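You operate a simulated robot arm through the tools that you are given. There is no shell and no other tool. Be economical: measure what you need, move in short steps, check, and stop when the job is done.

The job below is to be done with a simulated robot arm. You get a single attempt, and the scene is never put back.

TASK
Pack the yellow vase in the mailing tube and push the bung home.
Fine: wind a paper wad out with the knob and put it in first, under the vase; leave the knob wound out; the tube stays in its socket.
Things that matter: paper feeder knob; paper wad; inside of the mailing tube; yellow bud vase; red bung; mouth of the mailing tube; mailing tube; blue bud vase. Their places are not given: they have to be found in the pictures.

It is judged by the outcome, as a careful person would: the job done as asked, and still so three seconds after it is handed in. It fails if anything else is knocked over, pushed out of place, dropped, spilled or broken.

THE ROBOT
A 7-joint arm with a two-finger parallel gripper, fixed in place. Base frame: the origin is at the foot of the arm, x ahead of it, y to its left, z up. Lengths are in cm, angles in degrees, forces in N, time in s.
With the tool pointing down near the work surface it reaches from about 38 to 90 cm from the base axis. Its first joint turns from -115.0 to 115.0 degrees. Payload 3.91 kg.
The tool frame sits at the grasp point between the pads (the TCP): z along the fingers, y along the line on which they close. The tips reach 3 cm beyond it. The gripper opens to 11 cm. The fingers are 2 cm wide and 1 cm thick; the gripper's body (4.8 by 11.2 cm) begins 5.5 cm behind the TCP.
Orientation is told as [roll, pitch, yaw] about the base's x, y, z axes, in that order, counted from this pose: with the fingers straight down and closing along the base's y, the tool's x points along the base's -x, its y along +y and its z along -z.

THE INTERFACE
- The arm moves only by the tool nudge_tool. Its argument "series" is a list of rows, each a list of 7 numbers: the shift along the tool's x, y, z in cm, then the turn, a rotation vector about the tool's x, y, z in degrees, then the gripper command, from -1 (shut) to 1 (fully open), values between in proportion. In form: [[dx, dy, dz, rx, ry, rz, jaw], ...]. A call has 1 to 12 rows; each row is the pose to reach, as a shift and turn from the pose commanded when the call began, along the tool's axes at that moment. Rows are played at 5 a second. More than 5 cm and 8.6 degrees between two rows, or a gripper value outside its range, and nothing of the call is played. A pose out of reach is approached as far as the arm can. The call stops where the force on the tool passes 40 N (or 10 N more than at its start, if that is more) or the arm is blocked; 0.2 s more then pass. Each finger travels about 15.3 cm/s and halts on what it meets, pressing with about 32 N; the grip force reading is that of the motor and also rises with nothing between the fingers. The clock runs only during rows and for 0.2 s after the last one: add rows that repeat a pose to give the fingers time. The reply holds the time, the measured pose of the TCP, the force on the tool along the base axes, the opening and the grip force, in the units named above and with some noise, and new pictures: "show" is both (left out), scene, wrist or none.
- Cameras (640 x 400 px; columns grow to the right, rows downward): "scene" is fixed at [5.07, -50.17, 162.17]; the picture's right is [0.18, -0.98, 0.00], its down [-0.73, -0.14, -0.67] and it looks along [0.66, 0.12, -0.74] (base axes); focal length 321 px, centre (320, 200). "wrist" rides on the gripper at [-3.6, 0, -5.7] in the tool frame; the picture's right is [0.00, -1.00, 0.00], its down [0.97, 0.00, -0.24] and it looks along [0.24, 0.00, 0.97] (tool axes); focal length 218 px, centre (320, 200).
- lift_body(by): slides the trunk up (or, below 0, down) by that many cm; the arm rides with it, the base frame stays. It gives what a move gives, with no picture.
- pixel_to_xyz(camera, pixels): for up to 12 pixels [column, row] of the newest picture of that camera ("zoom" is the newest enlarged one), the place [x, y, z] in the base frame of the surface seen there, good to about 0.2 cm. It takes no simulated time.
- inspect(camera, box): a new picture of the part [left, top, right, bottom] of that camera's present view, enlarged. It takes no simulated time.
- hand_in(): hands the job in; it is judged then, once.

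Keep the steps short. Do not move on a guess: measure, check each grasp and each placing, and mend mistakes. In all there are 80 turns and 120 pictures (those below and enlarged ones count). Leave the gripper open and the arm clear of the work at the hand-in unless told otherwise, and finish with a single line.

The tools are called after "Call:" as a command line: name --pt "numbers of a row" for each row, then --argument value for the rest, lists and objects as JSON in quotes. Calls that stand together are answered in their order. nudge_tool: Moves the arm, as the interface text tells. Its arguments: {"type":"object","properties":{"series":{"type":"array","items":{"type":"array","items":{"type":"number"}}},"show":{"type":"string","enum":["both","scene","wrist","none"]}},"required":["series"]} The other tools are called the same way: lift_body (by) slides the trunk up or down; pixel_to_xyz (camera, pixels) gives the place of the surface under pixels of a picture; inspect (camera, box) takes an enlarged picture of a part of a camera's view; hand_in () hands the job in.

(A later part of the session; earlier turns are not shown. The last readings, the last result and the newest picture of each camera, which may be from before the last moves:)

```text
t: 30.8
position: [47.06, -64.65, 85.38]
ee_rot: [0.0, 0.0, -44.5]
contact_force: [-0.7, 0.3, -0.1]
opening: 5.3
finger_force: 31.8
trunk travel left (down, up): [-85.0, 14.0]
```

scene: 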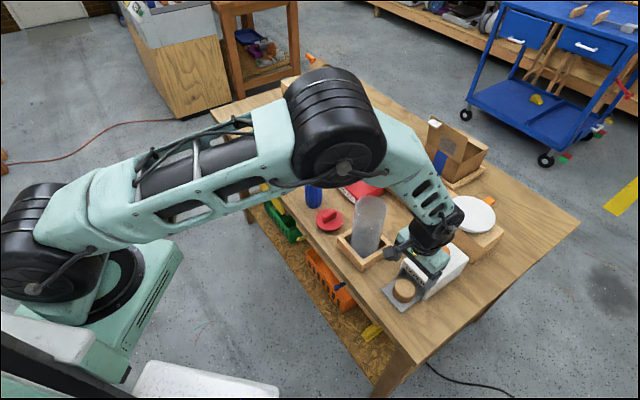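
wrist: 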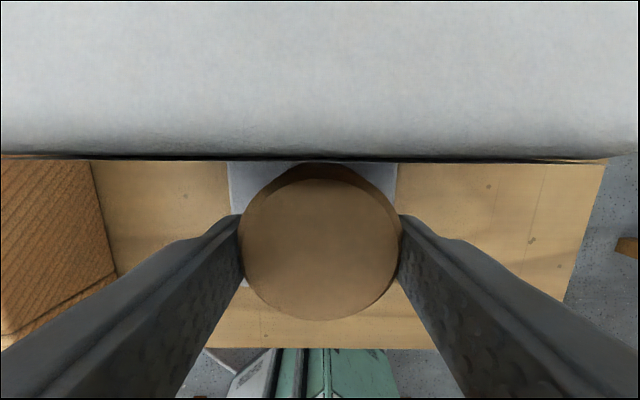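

Held at 5.30. Lift slowly, edging slightly away from the feeder, and check before going higher.

Call:
nudge_tool --pt "0.1 0 -0.7 0 0 0 -0.8" --pt "0.2 0 -1.5 0 0 0 -0.8" --pt "0.3 0 -2.5 0 0 0 -0.8" --pt "0.4 0 -4 0 0 0 -0.8" --pt "0.5 0 -6 0 0 0 -0.8" --pt "0.5 0 -8 0 0 0 -0.8" --pt "0.5 0 -10 0 0 0 -0.8" --pt "0.5 0 -12.5 0 0 0 -0.8" --pt "0.5 0 -15 0 0 0 -0.8" --pt "0.5 0 -17.5 0 0 0 -0.8" --pt "0.5 0 -20 0 0 0 -0.8" --pt "0.5 0 -22.5 0 0 0 -0.8"

Call:
pixel_to_xyz --camera "wrist" --pixels '[[319, 185], [319, 245], [319, 310], [255, 245], [385, 245]]'

```text
t: 33.4
position: [46.75, -64.14, 108.07]
ee_rot: [0.1, -0.1, -44.5]
contact_force: [0.0, -0.3, -0.3]
opening: 5.29
finger_force: 32.0
trunk travel left (down, up): [-85.0, 14.0]
```

scene: 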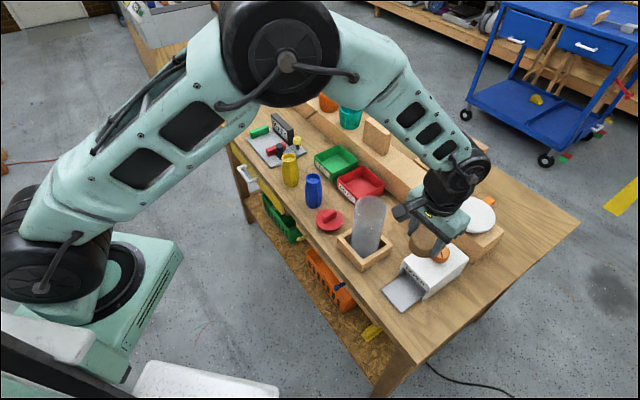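
wrist: 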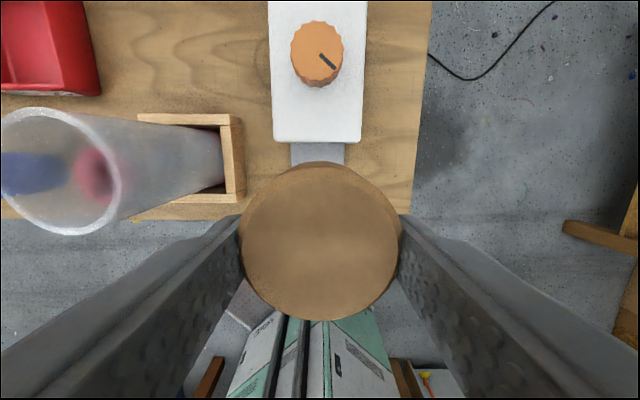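

```text
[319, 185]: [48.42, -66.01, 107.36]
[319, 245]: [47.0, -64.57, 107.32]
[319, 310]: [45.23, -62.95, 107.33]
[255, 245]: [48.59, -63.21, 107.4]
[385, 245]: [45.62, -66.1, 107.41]
```

The wad is level and firmly held (top 0.7 below TCP, bottom about TCP-4.3). Move it across above the tube mouth centre (60.2, -53.15), staying about 4 cm above the rim.

Call:
nudge_tool --pt "-0.25 2.5 -1 0 0 0 -0.8" --pt "-0.5 5.2 -1 0 0 0 -0.8" --pt "-0.8 8 -1 0 0 0 -0.8" --pt "-1.1 11 -1 0 0 0 -0.8" --pt "-1.4 14 -1 0 0 0 -0.8" --pt "-1.6 16 -1 0 0 0 -0.8" --pt "-1.74 17.27 -1 0 0 0 -0.8" --pt "-1.74 17.27 -1 0 0 0 -0.8"

Call:
inspect --camera "scene" --box '[310, 160, 430, 280]'

```text
t: 35.2
position: [59.92, -53.21, 109.15]
ee_rot: [-0.1, -0.1, -44.4]
contact_force: [0.5, -0.4, 0.3]
opening: 5.25
finger_force: 32.2
trunk travel left (down, up): [-85.0, 14.0]
```

scene: 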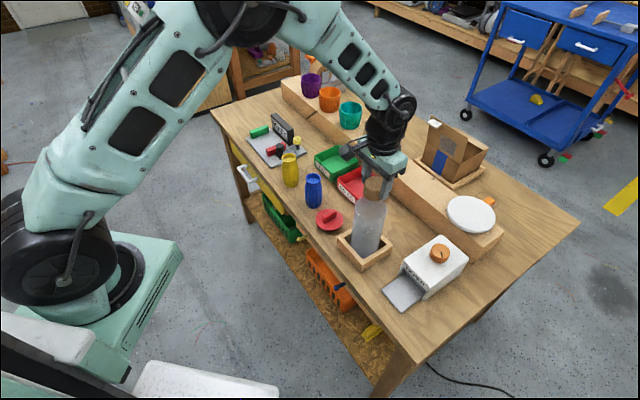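
wrist: 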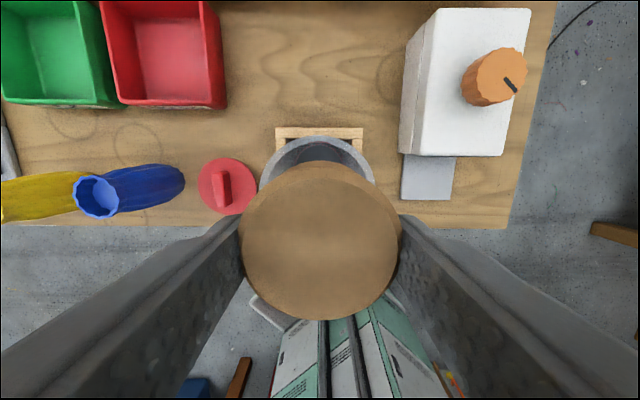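

```text
3.33 times, centred on (370, 220) of scene
```

zoom: 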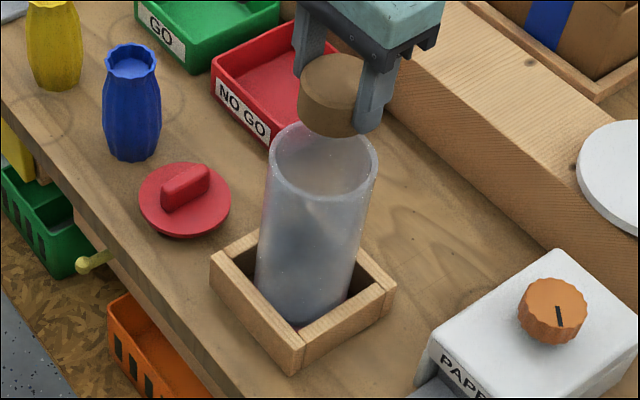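

Seen from the wrist, the rim (260–374, centre 317) is within about 0.2 cm of the wad. Nudge 0.15 that way and lower so the wad's bottom enters the mouth by about 0.8 cm.

Call:
nudge_tool --pt "0 0.15 1.5 0 0 0 -0.8" --pt "0 0.15 3 0 0 0 -0.8" --pt "0 0.15 4 0 0 0 -0.8" --pt "0 0.15 5 0 0 0 -0.8" --pt "0 0.15 5.6 0 0 0 -0.8" --pt "0 0.15 6 0 0 0 -0.8" --pt "0 0.15 6 0 0 0 -0.8"

Call:
inspect --camera "scene" --box '[320, 160, 420, 250]'

```text
t: 36.8
position: [60.03, -52.92, 103.02]
ee_rot: [-0.1, 0.1, -44.4]
contact_force: [-0.6, -0.5, 0.1]
opening: 5.37
finger_force: 31.9
trunk travel left (down, up): [-85.0, 14.0]
```

scene: 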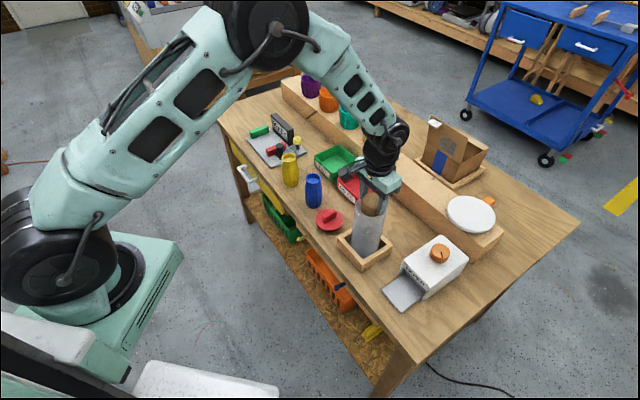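
wrist: 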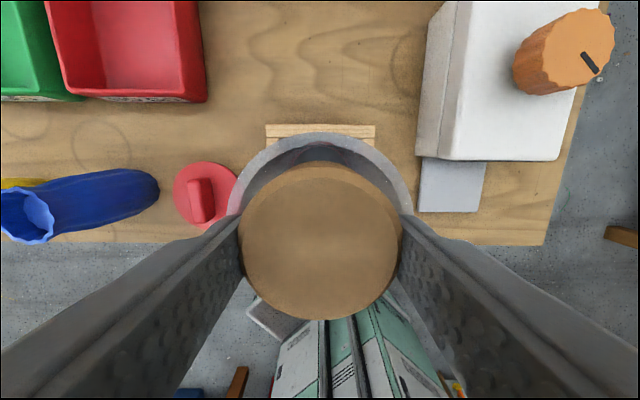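

```text
4.44 times, centred on (370, 205) of scene
```

zoom: 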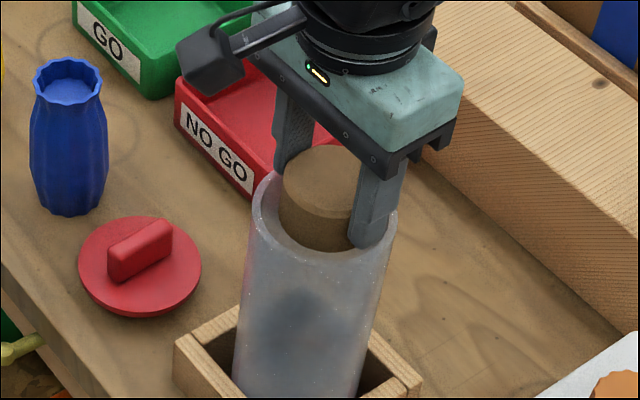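

The wad is concentric with the mouth and partly inside, with the tips just above the rim. Release it so it drops flat.

Call:
nudge_tool --pt "0 0 0 0 0 0 0.3" --pt "0 0 0 0 0 0 0.3" --pt "0 0 0 0 0 0 0.3" --pt "0 0 -3 0 0 0 0.3" --pt "0 0 -7 0 0 0 0.3" --pt "0 0 -11 0 0 0 0.3" --pt "0 0 -11 0 0 0 0.3"

Call:
inspect --camera "scene" --box '[310, 180, 430, 280]'

Call:
inspect --camera "wrist" --box '[240, 110, 400, 230]'

```text
t: 38.4
position: [60.23, -53.0, 114.16]
ee_rot: [0.0, 0.0, -44.5]
contact_force: [0.4, 0.1, -0.1]
opening: 7.17
finger_force: 0.0
trunk travel left (down, up): [-85.0, 14.0]
```

scene: 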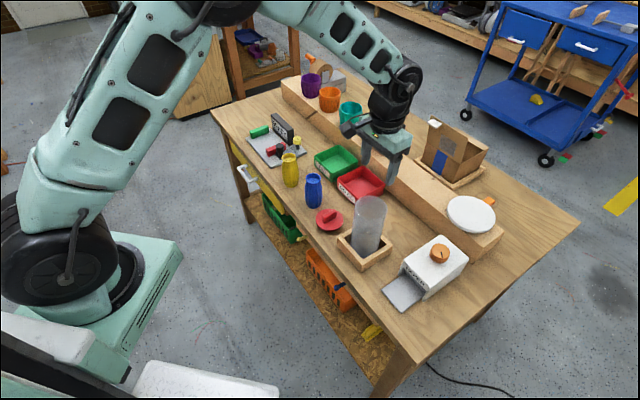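
wrist: 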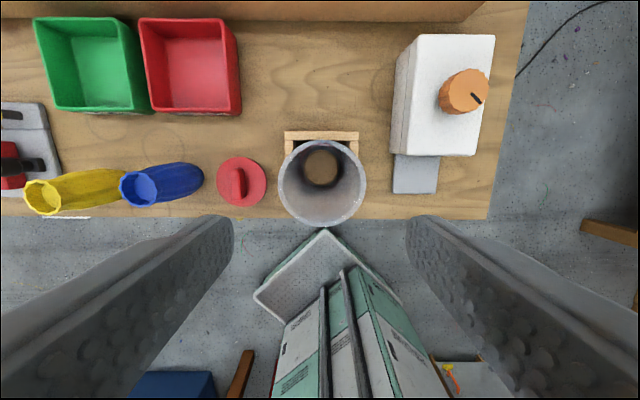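

```text
4.00 times, centred on (370, 230) of scene
```

zoom: 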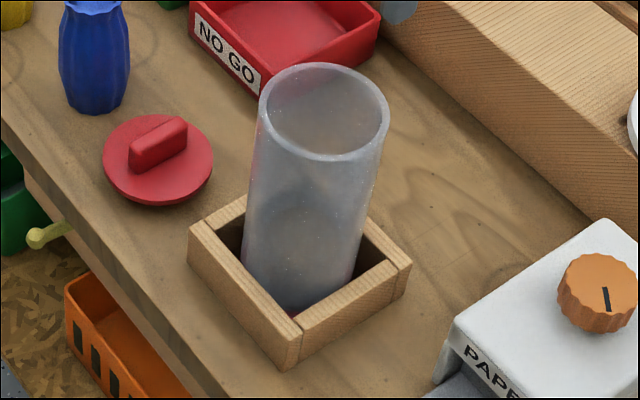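

```text
3.33 times, centred on (320, 170) of wrist
```

zoom: 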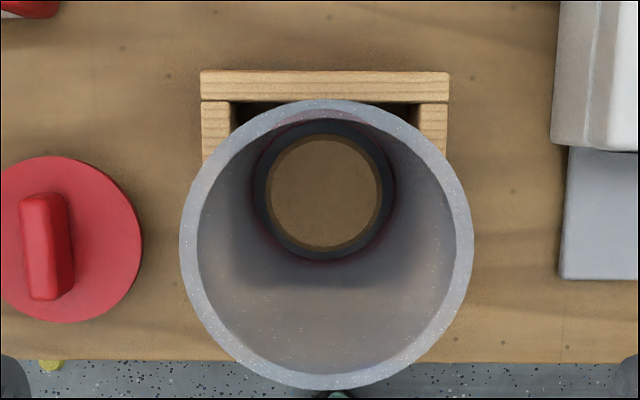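

The wad lies at the bottom of the tube. Measure whether it is flat, along with the rim and bung.

Call:
pixel_to_xyz --camera "zoom" --pixels '[[324, 193], [324, 148], [324, 240], [280, 193], [368, 193], [324, 108], [188, 245], [466, 245], [324, 382], [70, 178], [70, 305], [48, 245]]'

Call:
pixel_to_xyz --camera "zoom" --pixels '[[42, 205], [48, 290], [75, 160], [138, 240], [70, 318], [30, 245], [60, 245], [225, 145], [430, 150], [225, 345], [430, 345]]'

```text
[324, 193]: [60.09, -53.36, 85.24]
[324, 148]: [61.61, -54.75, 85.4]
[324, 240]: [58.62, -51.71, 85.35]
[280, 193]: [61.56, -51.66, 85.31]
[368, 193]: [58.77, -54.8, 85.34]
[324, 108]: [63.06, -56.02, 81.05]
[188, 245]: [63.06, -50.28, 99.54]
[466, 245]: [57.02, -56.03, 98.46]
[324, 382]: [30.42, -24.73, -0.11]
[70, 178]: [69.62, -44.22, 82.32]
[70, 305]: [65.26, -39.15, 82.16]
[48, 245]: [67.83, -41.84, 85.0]
```

```text
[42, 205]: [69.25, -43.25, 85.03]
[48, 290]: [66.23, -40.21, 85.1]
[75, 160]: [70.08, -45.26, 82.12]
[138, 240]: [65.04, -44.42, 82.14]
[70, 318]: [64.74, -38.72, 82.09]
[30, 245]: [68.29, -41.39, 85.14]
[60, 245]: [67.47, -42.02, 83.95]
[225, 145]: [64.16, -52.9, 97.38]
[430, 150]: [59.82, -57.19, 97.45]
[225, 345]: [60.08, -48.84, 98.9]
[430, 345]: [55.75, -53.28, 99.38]
```

The wad is flat (top z 85.3) and centred in the tube. Next the yellow vase: move high to above it for a look from overhead.

Call:
nudge_tool --pt "0.3 4.5 0 0 0 0 0.3" --pt "0.6 9 0 0 0 0 0.3" --pt "0.9 13.5 0 0 0 0 0.3" --pt "1.2 18 0 0 0 0 0.3" --pt "1.5 22.5 0 0 0 0 0.3" --pt "1.8 27 0 0 0 0 0.3" --pt "2.1 31.5 0 0 0 0 0.3" --pt "2.3 35.5 0 0 0 0 0.3" --pt "2.3 35.5 0 0 0 0 0.3"

```text
t: 40.4
position: [83.55, -26.02, 113.61]
ee_rot: [0.0, 0.1, -44.5]
contact_force: [-0.2, -0.4, -0.1]
opening: 7.15
finger_force: 0.0
trunk travel left (down, up): [-85.0, 14.0]
```

scene: 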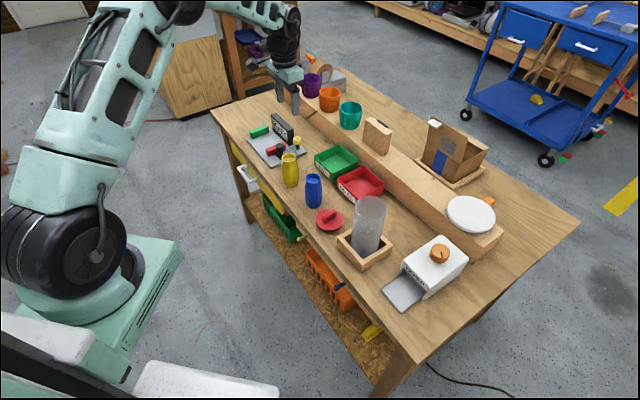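
wrist: 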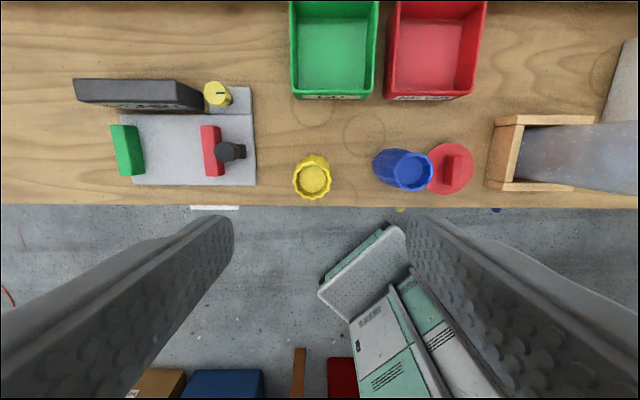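

Yellow vase is directly below at (312,178). Enlarge and measure its rim and body.

Call:
inspect --camera "wrist" --box '[270, 130, 350, 210]'

Call:
inspect --camera "scene" --box '[260, 140, 340, 215]'

Call:
pixel_to_xyz --camera "wrist" --pixels '[[312, 162], [312, 197], [295, 179], [330, 179], [312, 180], [305, 170], [312, 156]]'

```text
5.00 times, centred on (310, 170) of wrist
```

zoom: 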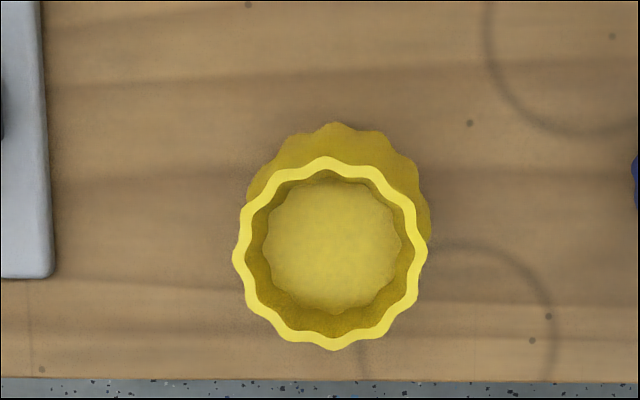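

```text
5.33 times, centred on (300, 178) of scene
```

zoom: 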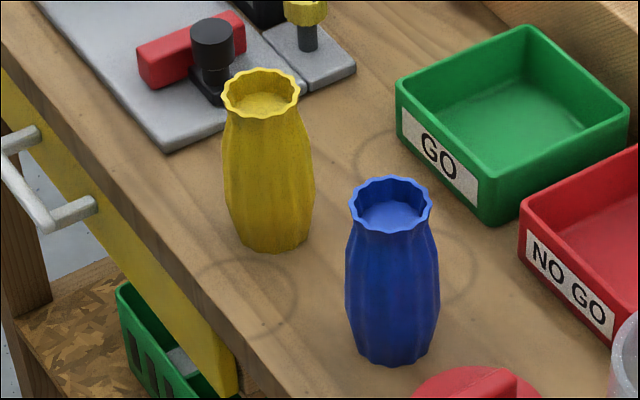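

```text
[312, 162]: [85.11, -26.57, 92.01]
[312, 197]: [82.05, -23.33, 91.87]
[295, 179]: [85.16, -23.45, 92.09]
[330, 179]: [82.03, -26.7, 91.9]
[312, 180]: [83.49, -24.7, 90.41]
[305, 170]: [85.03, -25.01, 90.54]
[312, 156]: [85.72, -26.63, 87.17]
```

Vase rim: centre (83.6, -25.0), outer diameter about 4.6, top z 92.0, so it is 12 tall. On the wad it will stand at z 97.3, 2.2 below the tube rim. I'll grip it just below its rim. First align and come down to just above it.

Call:
nudge_tool --pt "0.67 0.75 4 0 0 0 0.3" --pt "0.67 0.75 8 0 0 0 0.3" --pt "0.67 0.75 12 0 0 0 0.3" --pt "0.67 0.75 15 0 0 0 0.3" --pt "0.67 0.75 15 0 0 0 0.3" --show "both"

Call:
pixel_to_xyz --camera "wrist" --pixels '[[319, 150], [319, 230], [283, 190], [357, 190], [300, 160], [340, 220]]'

```text
t: 41.6
position: [83.42, -24.66, 98.73]
ee_rot: [0.1, -0.1, -44.6]
contact_force: [-0.2, -0.1, -1.2]
opening: 7.13
finger_force: 0.0
trunk travel left (down, up): [-85.0, 14.0]
```

scene: 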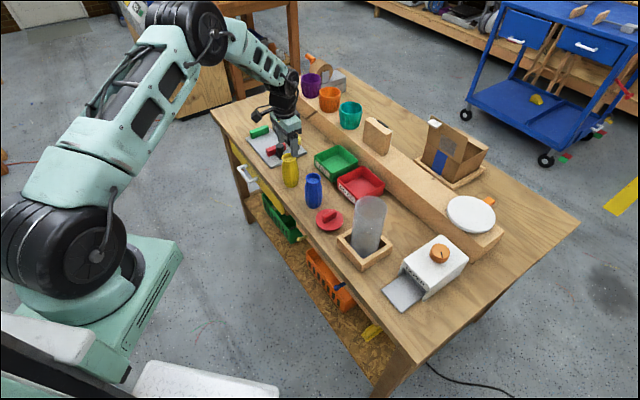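
wrist: 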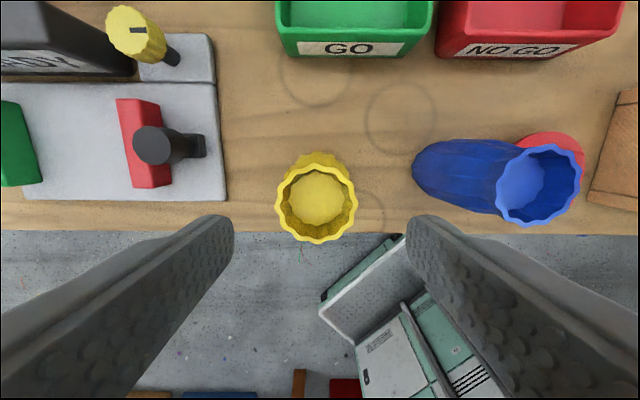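

```text
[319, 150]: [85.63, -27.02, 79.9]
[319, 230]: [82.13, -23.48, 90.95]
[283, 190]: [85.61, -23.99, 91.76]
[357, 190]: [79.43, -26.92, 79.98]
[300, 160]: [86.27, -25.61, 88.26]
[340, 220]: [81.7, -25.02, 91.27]
```

The rim centre at (316.5,203) implies shifting about -0.35 in x and +0.1 in y. Descend to just below the rim.

Call:
nudge_tool --pt "-0.35 0.1 1 0 0 0 0.3" --pt "-0.35 0.1 3 0 0 0 0.3" --pt "-0.35 0.1 4.5 0 0 0 0.3" --pt "-0.35 0.1 5.3 0 0 0 0.3" --pt "-0.35 0.1 5.3 0 0 0 0.3"

Call:
inspect --camera "scene" --box '[250, 110, 340, 215]'

```text
t: 42.8
position: [83.84, -24.88, 93.74]
ee_rot: [0.0, 0.1, -44.6]
contact_force: [0.3, 0.3, 0.0]
opening: 7.16
finger_force: 0.1
trunk travel left (down, up): [-85.0, 14.0]
```

scene: 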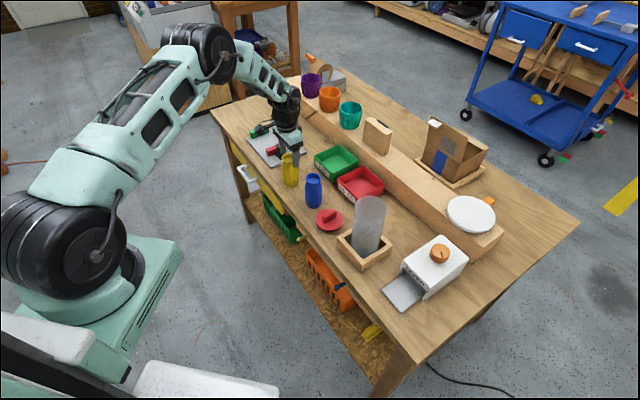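
wrist: 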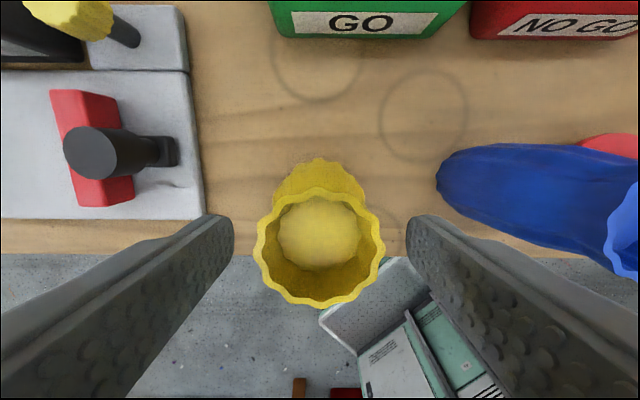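

```text
3.81 times, centred on (295, 162) of scene
```

zoom: 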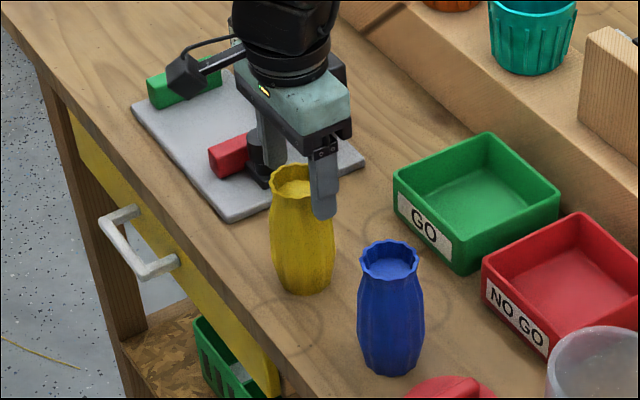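

Aligned: rim centred at (320,248). Go 0.4 lower and close.

Call:
nudge_tool --pt "0 0 0.4 0 0 0 0.3" --pt "0 0 0.4 0 0 0 0" --pt "0 0 0.4 0 0 0 -0.3" --pt "0 0 0.4 0 0 0 -0.6" --pt "0 0 0.4 0 0 0 -0.8" --pt "0 0 0.4 0 0 0 -0.8" --show "wrist"

```text
t: 44.2
position: [83.83, -25.1, 93.29]
ee_rot: [0.0, -0.1, -44.5]
contact_force: [0.5, 0.2, -0.1]
opening: 4.92
finger_force: 31.7
trunk travel left (down, up): [-85.0, 14.0]
```

wrist: 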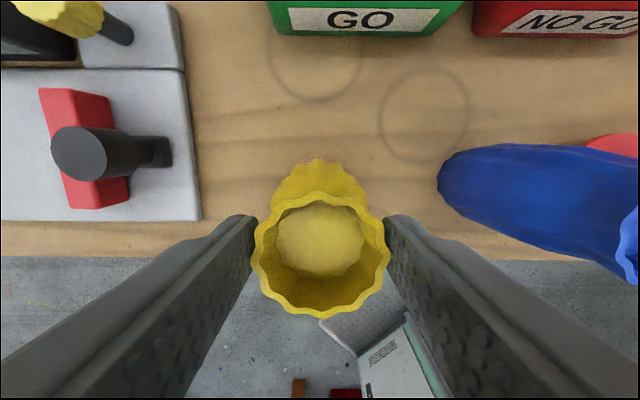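

Held at 4.92. With the fingers outside the rim there would be almost no room to open inside the tube (inner radius about 3.68). I'll measure the inside of the vase, since gripping by its wall may be better.

Call:
inspect --camera "wrist" --box '[240, 150, 400, 330]'

Call:
pixel_to_xyz --camera "wrist" --pixels '[[320, 220], [320, 240], [320, 265], [320, 285], [320, 296], [300, 240], [340, 240], [262, 255], [380, 255], [320, 312], [275, 255], [367, 255]]'

```text
2.22 times, centred on (320, 240) of wrist
```

zoom: 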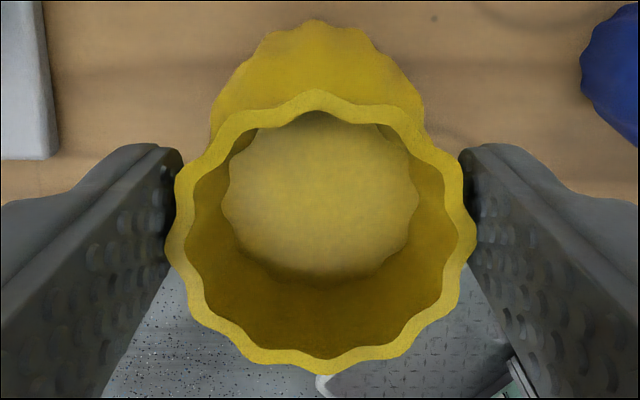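

```text
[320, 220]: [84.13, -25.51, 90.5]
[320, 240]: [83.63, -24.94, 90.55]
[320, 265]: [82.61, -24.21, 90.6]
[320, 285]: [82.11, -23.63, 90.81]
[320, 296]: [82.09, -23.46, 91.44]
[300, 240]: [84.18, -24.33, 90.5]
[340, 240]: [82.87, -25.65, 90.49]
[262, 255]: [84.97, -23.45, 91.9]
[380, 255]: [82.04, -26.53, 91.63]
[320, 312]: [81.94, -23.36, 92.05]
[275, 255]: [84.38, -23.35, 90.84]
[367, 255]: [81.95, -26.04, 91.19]
```

The inside is only 1.5 deep and sloped, so a wall grip would tilt the vase. Better: hold it by its very rim, lower it until the tips are at the tube mouth, and let it settle the last 3 cm onto the paper cushion. I'll regrip 0.7 cm higher, then lift slowly.

Call:
nudge_tool --pt "0 0 0 0 0 0 0.1" --pt "0 0 -0.4 0 0 0 0.1" --pt "0 0 -0.7 0 0 0 0.1" --pt "0 0 -0.7 0 0 0 -0.3" --pt "0 0 -0.7 0 0 0 -0.8" --pt "0 0 -0.7 0 0 0 -0.8" --pt "0 0 -1.4 0 0 0 -0.8" --pt "0 0 -2.2 0 0 0 -0.8" --pt "0 0 -3 0 0 0 -0.8" --pt "0 0 -3 0 0 0 -0.8"

Call:
inspect --camera "scene" --box '[250, 110, 340, 215]'

```text
t: 46.4
position: [83.85, -25.28, 96.18]
ee_rot: [0.0, 0.0, -44.5]
contact_force: [0.3, 0.3, -1.3]
opening: 4.82
finger_force: 31.6
trunk travel left (down, up): [-85.0, 14.0]
```

scene: 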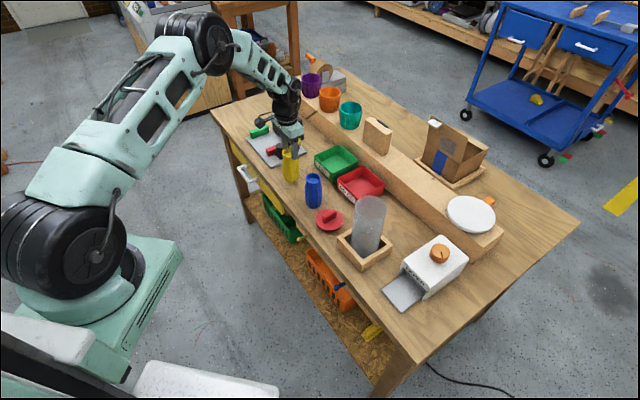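
wrist: 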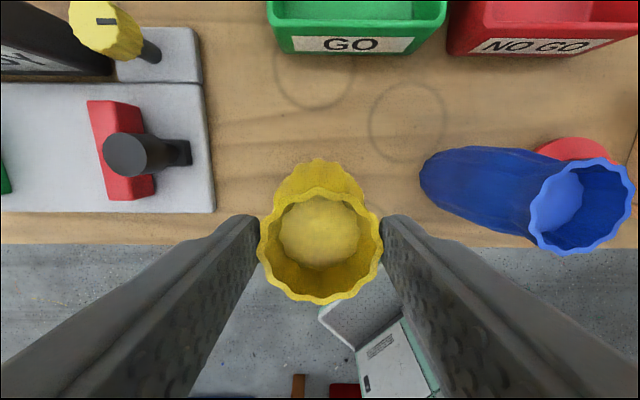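

```text
3.81 times, centred on (295, 162) of scene
```

zoom: 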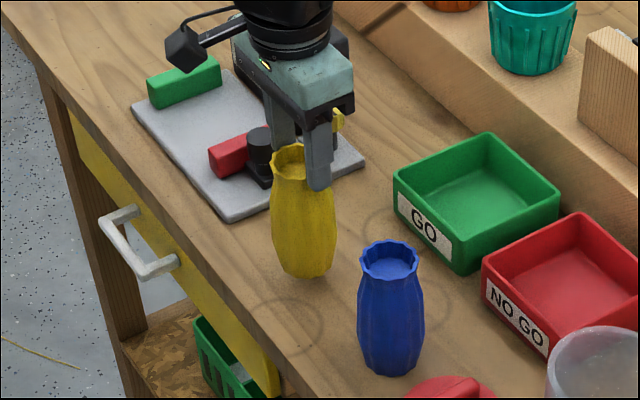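

It's lifted, upright, weight about 1.3 N. Continue up slowly to clear the tube.

Call:
nudge_tool --pt "0 0 -2 0 0 0 -0.8" --pt "0 0 -4 0 0 0 -0.8" --pt "0 0 -6 0 0 0 -0.8" --pt "0 0 -8 0 0 0 -0.8" --pt "0 0 -10 0 0 0 -0.8" --pt "0 0 -12 0 0 0 -0.8" --pt "0 0 -14 0 0 0 -0.8" --pt "0 0 -16 0 0 0 -0.8" --pt "0 0 -18 0 0 0 -0.8" --pt "0 0 -20 0 0 0 -0.8" --pt "0 0 -22 0 0 0 -0.8" --pt "0 0 -22 0 0 0 -0.8" --show "wrist"

Call:
pixel_to_xyz --camera "wrist" --pixels '[[320, 190], [320, 297], [262, 240], [376, 240], [320, 240]]'

```text
t: 49.0
position: [83.64, -25.08, 118.38]
ee_rot: [0.1, 0.0, -44.5]
contact_force: [-0.1, 0.8, -1.1]
opening: 4.81
finger_force: 31.8
trunk travel left (down, up): [-85.0, 14.0]
```

wrist: 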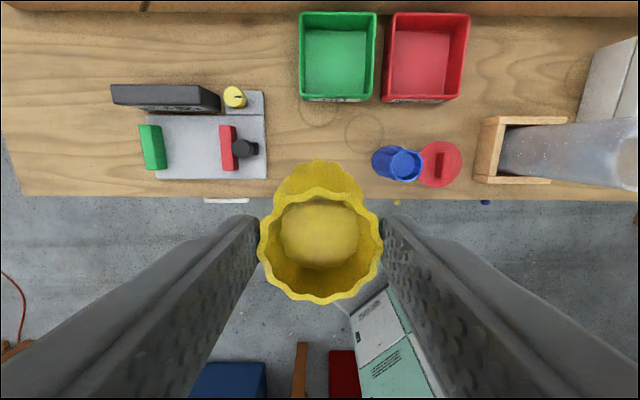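

```text
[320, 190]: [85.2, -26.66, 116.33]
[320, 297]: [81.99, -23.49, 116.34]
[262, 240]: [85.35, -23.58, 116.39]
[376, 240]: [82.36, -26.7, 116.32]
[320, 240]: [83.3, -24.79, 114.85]
```

The vase is level, its rim 2.03 below TCP, bottom at about z 104.3. Carry it smoothly to above the tube.

Call:
nudge_tool --pt "-0.15 -2 0 0 0 0 -0.8" --pt "-0.4 -5.4 0 0 0 0 -0.8" --pt "-0.7 -9 0 0 0 0 -0.8" --pt "-0.95 -12.6 0 0 0 0 -0.8" --pt "-1.2 -16.2 0 0 0 0 -0.8" --pt "-1.5 -19.8 0 0 0 0 -0.8" --pt "-1.75 -23.4 0 0 0 0 -0.8" --pt "-2 -27 0 0 0 0 -0.8" --pt "-2.3 -30.6 0 0 0 0 -0.8" --pt "-2.55 -34 0 0 0 0 -0.8" --pt "-2.75 -36.6 0 0 0 0 -0.8" --pt "-2.75 -36.6 0 0 0 0 -0.8"

Call:
inspect --camera "scene" --box '[310, 140, 430, 270]'

```text
t: 51.6
position: [59.95, -53.2, 118.37]
ee_rot: [0.0, 0.0, -44.4]
contact_force: [0.3, -0.2, -2.0]
opening: 4.82
finger_force: 31.6
trunk travel left (down, up): [-85.0, 14.0]
```

scene: 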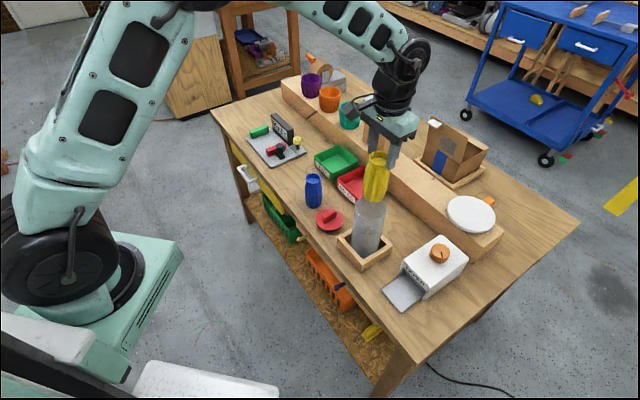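
wrist: 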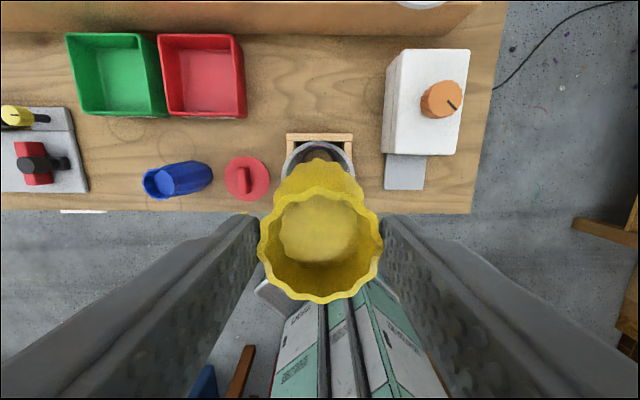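

```text
3.08 times, centred on (370, 205) of scene
```

zoom: 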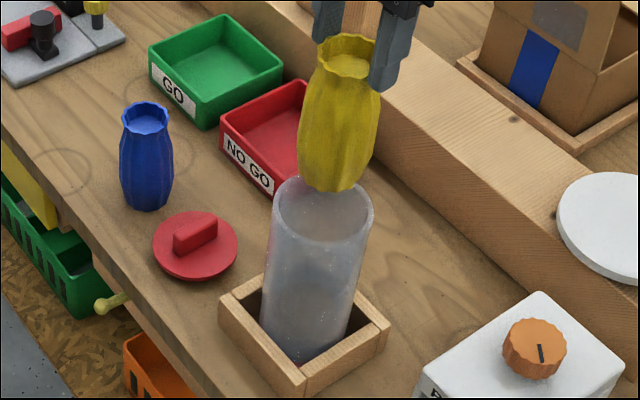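

Centred over the mouth (rim 283–355 in the wrist view). Lower slowly into the tube, stopping with the tips about 1 cm above the rim.

Call:
nudge_tool --pt "-0.05 0 1.5 0 0 0 -0.8" --pt "-0.05 0 3 0 0 0 -0.8" --pt "-0.05 0 4.5 0 0 0 -0.8" --pt "-0.05 0 6 0 0 0 -0.8" --pt "-0.05 0 7.5 0 0 0 -0.8" --pt "-0.05 0 9 0 0 0 -0.8" --pt "-0.05 0 10.5 0 0 0 -0.8" --pt "-0.05 0 12 0 0 0 -0.8" --pt "-0.05 0 13.5 0 0 0 -0.8" --pt "-0.05 0 14.5 0 0 0 -0.8" --pt "-0.05 0 14.5 0 0 0 -0.8"

Call:
inspect --camera "scene" --box '[310, 150, 430, 270]'

Call:
inspect --camera "wrist" --box '[200, 110, 440, 330]'

```text
t: 54.0
position: [60.2, -53.28, 103.62]
ee_rot: [0.1, 0.0, -44.4]
contact_force: [-1.0, -0.5, -0.3]
opening: 4.81
finger_force: 32.5
trunk travel left (down, up): [-85.0, 14.0]
```

scene: 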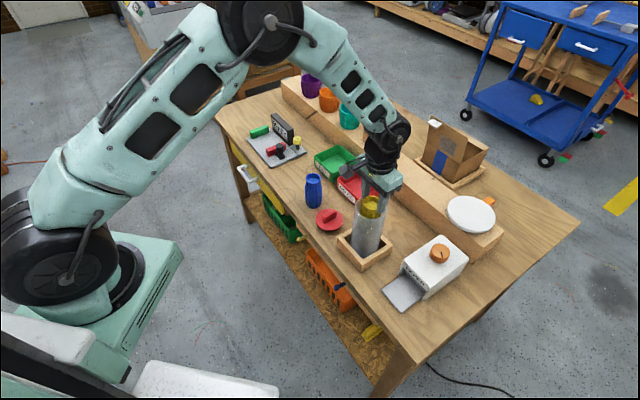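
wrist: 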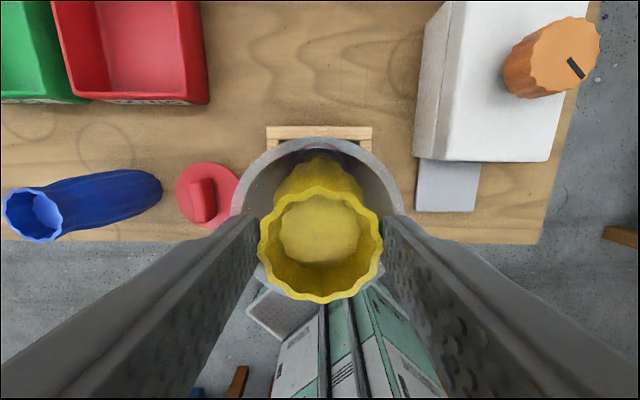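

```text
3.33 times, centred on (370, 210) of scene
```

zoom: 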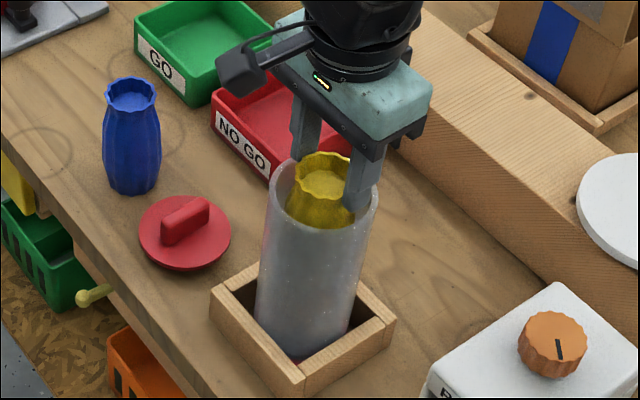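

```text
1.82 times, centred on (320, 220) of wrist
```

zoom: 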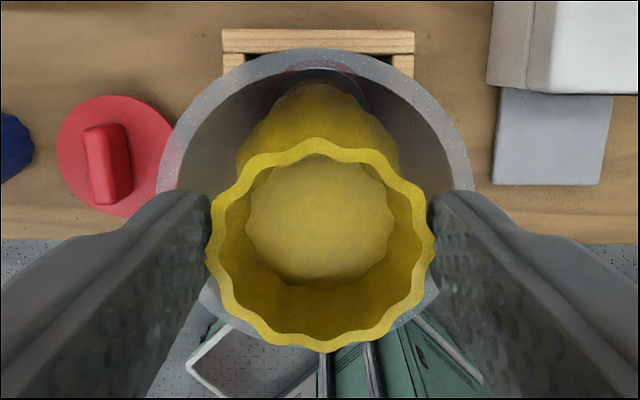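

Centred within about 0.1. Lower the last 0.9 cm so the tips are right at the rim, then look at force and release by opening moderately.

Call:
nudge_tool --pt "0.1 0.1 0.4 0 0 0 -0.8" --pt "0.1 0.1 0.8 0 0 0 -0.8" --pt "0.1 0.1 1.0 0 0 0 -0.8" --pt "0.1 0.1 1.0 0 0 0 -0.8" --show "none"

Call:
inspect --camera "scene" --box '[330, 160, 400, 220]'

```text
t: 55.0
position: [60.34, -53.08, 102.75]
ee_rot: [0.0, 0.1, -44.4]
contact_force: [0.5, 0.4, -0.7]
opening: 4.82
finger_force: 31.8
trunk travel left (down, up): [-85.0, 14.0]
```

```text
6.67 times, centred on (365, 190) of scene
```

zoom: 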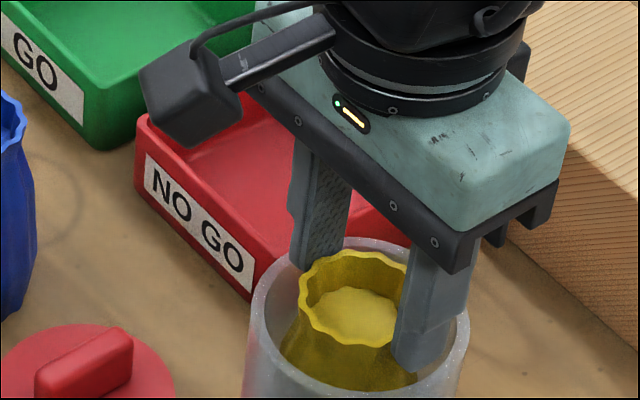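

The tips are tapered on the outside and fit within the rim with visible gap. Go 0.8 lower, watching force.

Call:
nudge_tool --pt "0 0 0.3 0 0 0 -0.8" --pt "0 0 0.5 0 0 0 -0.8" --pt "0 0 0.8 0 0 0 -0.8" --pt "0 0 0.8 0 0 0 -0.8" --show "none"

Call:
inspect --camera "scene" --box '[330, 160, 400, 220]'

```text
t: 56.0
position: [60.18, -53.1, 101.9]
ee_rot: [0.0, 0.0, -44.5]
contact_force: [0.0, 0.5, -0.7]
opening: 4.81
finger_force: 32.5
trunk travel left (down, up): [-85.0, 14.0]
```

```text
6.67 times, centred on (365, 190) of scene
```

zoom: 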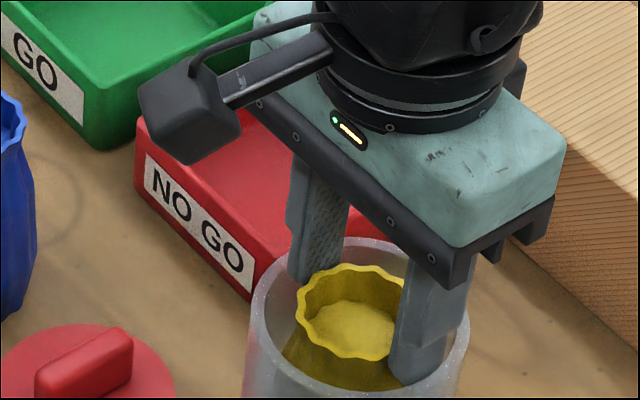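

No contact. Continue 1 cm deeper, watching the force.

Call:
nudge_tool --pt "0 0 0.3 0 0 0 -0.8" --pt "0 0 0.6 0 0 0 -0.8" --pt "0 0 0.9 0 0 0 -0.8" --pt "0 0 1.0 0 0 0 -0.8" --pt "0 0 1.0 0 0 0 -0.8" --show "none"

Call:
inspect --camera "scene" --box '[330, 160, 400, 220]'

```text
t: 57.2
position: [60.16, -53.21, 101.05]
ee_rot: [0.0, 0.0, -44.4]
contact_force: [-0.5, -0.4, -0.8]
opening: 4.81
finger_force: 32.2
trunk travel left (down, up): [-85.0, 14.0]
```

```text
6.67 times, centred on (365, 190) of scene
```

zoom: 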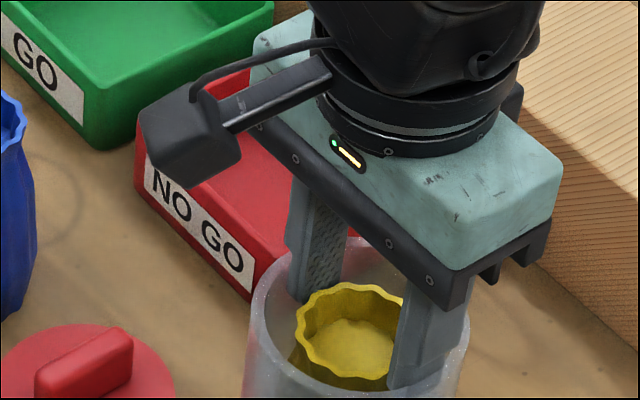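

Still free. Another 0.8 cm.

Call:
nudge_tool --pt "0 0 0.25 0 0 0 -0.8" --pt "0 0 0.5 0 0 0 -0.8" --pt "0 0 0.8 0 0 0 -0.8" --pt "0 0 0.8 0 0 0 -0.8" --show "none"

Call:
inspect --camera "wrist" --box '[200, 110, 440, 330]'

```text
t: 58.2
position: [60.06, -53.12, 100.19]
ee_rot: [0.0, 0.1, -44.5]
contact_force: [0.2, -0.4, -2.0]
opening: 4.85
finger_force: 31.8
trunk travel left (down, up): [-85.0, 14.0]
```

```text
1.82 times, centred on (320, 220) of wrist
```

zoom: 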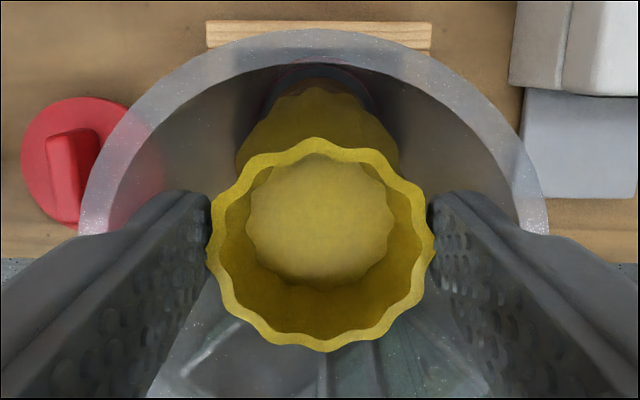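

Still no contact; about 0.9 cm to the wad. Lower to touch.

Call:
nudge_tool --pt "0 0 0.3 0 0 0 -0.8" --pt "0 0 0.5 0 0 0 -0.8" --pt "0 0 0.7 0 0 0 -0.8" --pt "0 0 0.8 0 0 0 -0.8" --pt "0 0 0.8 0 0 0 -0.8" --show "none"

```text
t: 59.4
position: [60.03, -53.16, 99.64]
ee_rot: [0.0, -0.1, -44.6]
contact_force: [-2.8, 2.5, 18.5]
opening: 4.79
finger_force: 31.9
trunk travel left (down, up): [-85.0, 14.0]
```

Upward force of 18 N: the vase is on the wad (computed bottom 85.6). Ease up 0.15 and open just slightly.

Call:
nudge_tool --pt "0 0 -0.25 0 0 0 -0.8" --pt "0 0 -0.25 0 0 0 -0.1" --pt "0 0 -0.25 0 0 0 -0.06" --pt "0 0 -0.25 0 0 0 -0.06" --show "none"

Call:
inspect --camera "wrist" --box '[200, 110, 440, 330]'

```text
t: 60.4
position: [60.11, -53.05, 99.59]
ee_rot: [0.0, 0.1, -44.4]
contact_force: [-0.6, 0.3, 6.2]
opening: 5.02
finger_force: 0.0
trunk travel left (down, up): [-85.0, 14.0]
```

```text
1.82 times, centred on (320, 220) of wrist
```

zoom: 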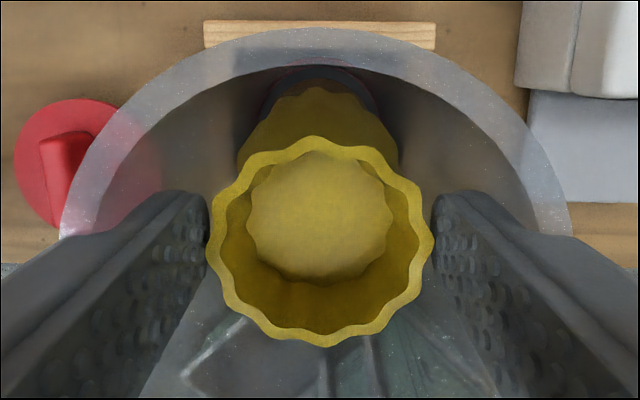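

The vase is loose (gap visible both sides). Rise slowly and check it stays put.

Call:
nudge_tool --pt "0 0 -0.6 0 0 0 -0.07" --pt "0 0 -1.2 0 0 0 -0.07" --pt "0 0 -2 0 0 0 -0.07" --pt "0 0 -3 0 0 0 -0.07" --pt "0 0 -4 0 0 0 -0.07" --show "none"

Call:
inspect --camera "scene" --box '[310, 150, 430, 270]'

```text
t: 61.6
position: [60.21, -53.11, 103.5]
ee_rot: [0.0, 0.0, -44.5]
contact_force: [0.3, 0.5, -0.1]
opening: 5.18
finger_force: 0.1
trunk travel left (down, up): [-85.0, 14.0]
```

```text
3.33 times, centred on (370, 210) of scene
```

zoom: 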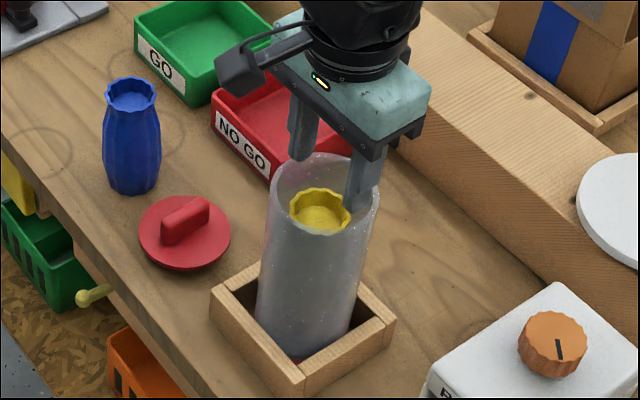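

The vase stands in the tube. Next the bung: rise and move above it (about (67.8, -41.8)); its grip bar already lies along my tool x.

Call:
nudge_tool --pt "0 0 -4 0 0 0 -0.07" --pt "0.5 2 -8 0 0 0 -0.07" --pt "1.2 6.5 -8 0 0 0 -0.07" --pt "2 11 -8 0 0 0 -0.07" --pt "2.5 13.4 -8 0 0 0 -0.07" --pt "2.5 13.4 -8 0 0 0 -0.07"

Call:
inspect --camera "wrist" --box '[220, 100, 460, 230]'

```text
t: 63.0
position: [67.91, -41.7, 111.48]
ee_rot: [0.0, 0.0, -44.5]
contact_force: [-0.4, -0.7, -0.2]
opening: 5.2
finger_force: 0.0
trunk travel left (down, up): [-85.0, 14.0]
```

scene: 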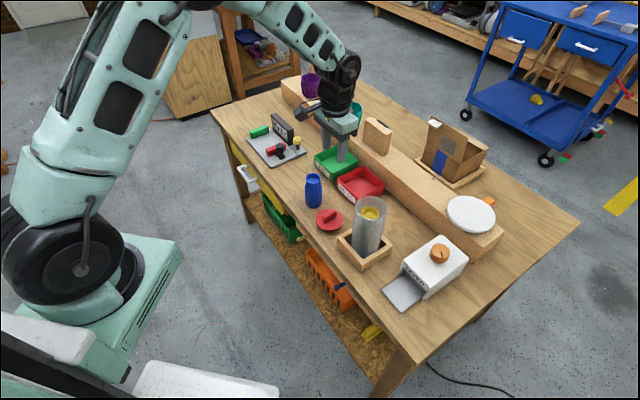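
wrist: 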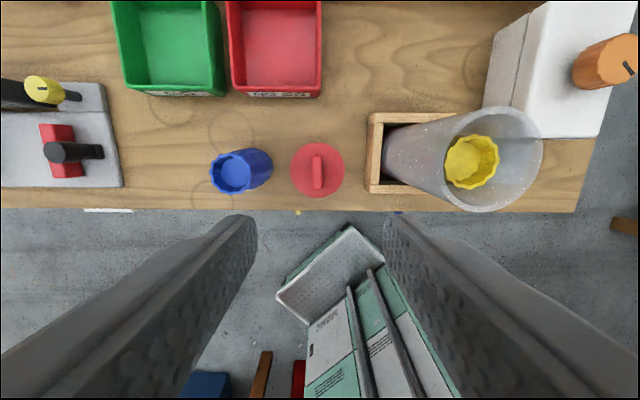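

```text
2.67 times, centred on (340, 165) of wrist
```

zoom: 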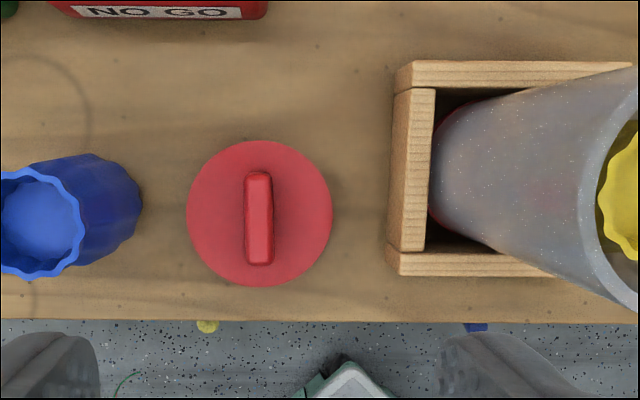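

Measure the bung disc, its grip bar, and the blue vase edges.

Call:
pixel_to_xyz --camera "zoom" --pixels '[[259, 178], [259, 262], [259, 220], [249, 220], [269, 220], [260, 147], [260, 281], [192, 213], [327, 213], [138, 205], [78, 225], [10, 225]]'

```text
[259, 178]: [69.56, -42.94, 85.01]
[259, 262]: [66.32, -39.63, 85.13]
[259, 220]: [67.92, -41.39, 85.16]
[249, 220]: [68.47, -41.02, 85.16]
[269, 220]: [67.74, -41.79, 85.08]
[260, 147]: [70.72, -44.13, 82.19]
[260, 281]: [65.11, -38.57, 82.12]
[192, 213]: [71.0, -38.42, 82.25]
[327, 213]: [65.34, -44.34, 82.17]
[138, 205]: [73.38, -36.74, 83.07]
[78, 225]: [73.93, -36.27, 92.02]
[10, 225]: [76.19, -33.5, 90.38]
```

Bar centre (67.95, -41.3), 1.3 wide, top z 85.1; disc 8.1 across at z 82.15; the blue vase is clear of the gripper by about 2 cm. Descend in stages.

Call:
nudge_tool --pt "0.18 0.31 4.5 0 0 0 -0.2" --pt "0.18 0.31 9 0 0 0 -0.2" --pt "0.18 0.31 13.5 0 0 0 -0.2" --pt "0.18 0.31 17 0 0 0 -0.2" --pt "0.18 0.31 20 0 0 0 -0.2" --pt "0.18 0.31 20 0 0 0 -0.2"

```text
t: 64.4
position: [67.86, -41.7, 91.53]
ee_rot: [0.0, 0.1, -44.5]
contact_force: [-0.9, 0.3, 0.2]
opening: 4.4
finger_force: 0.0
trunk travel left (down, up): [-85.0, 14.0]
```

scene: 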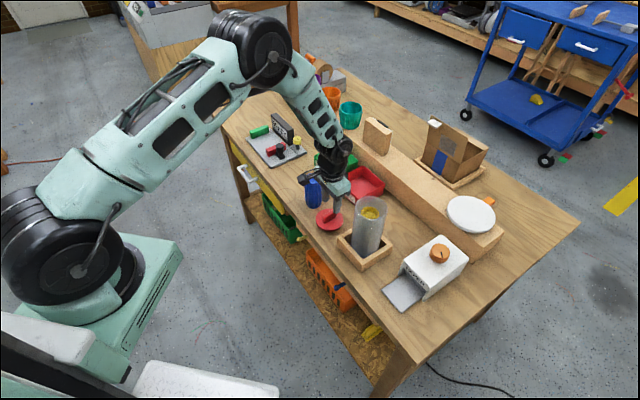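
wrist: 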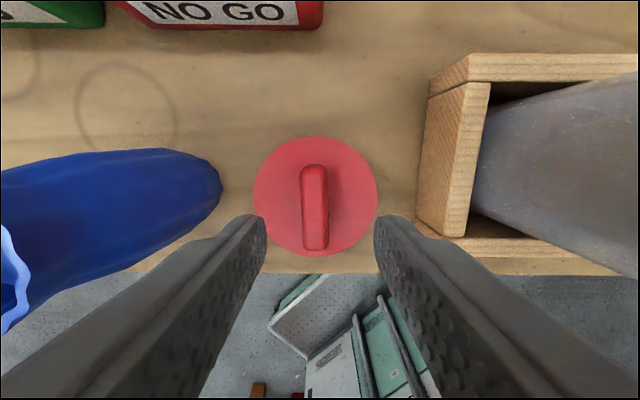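

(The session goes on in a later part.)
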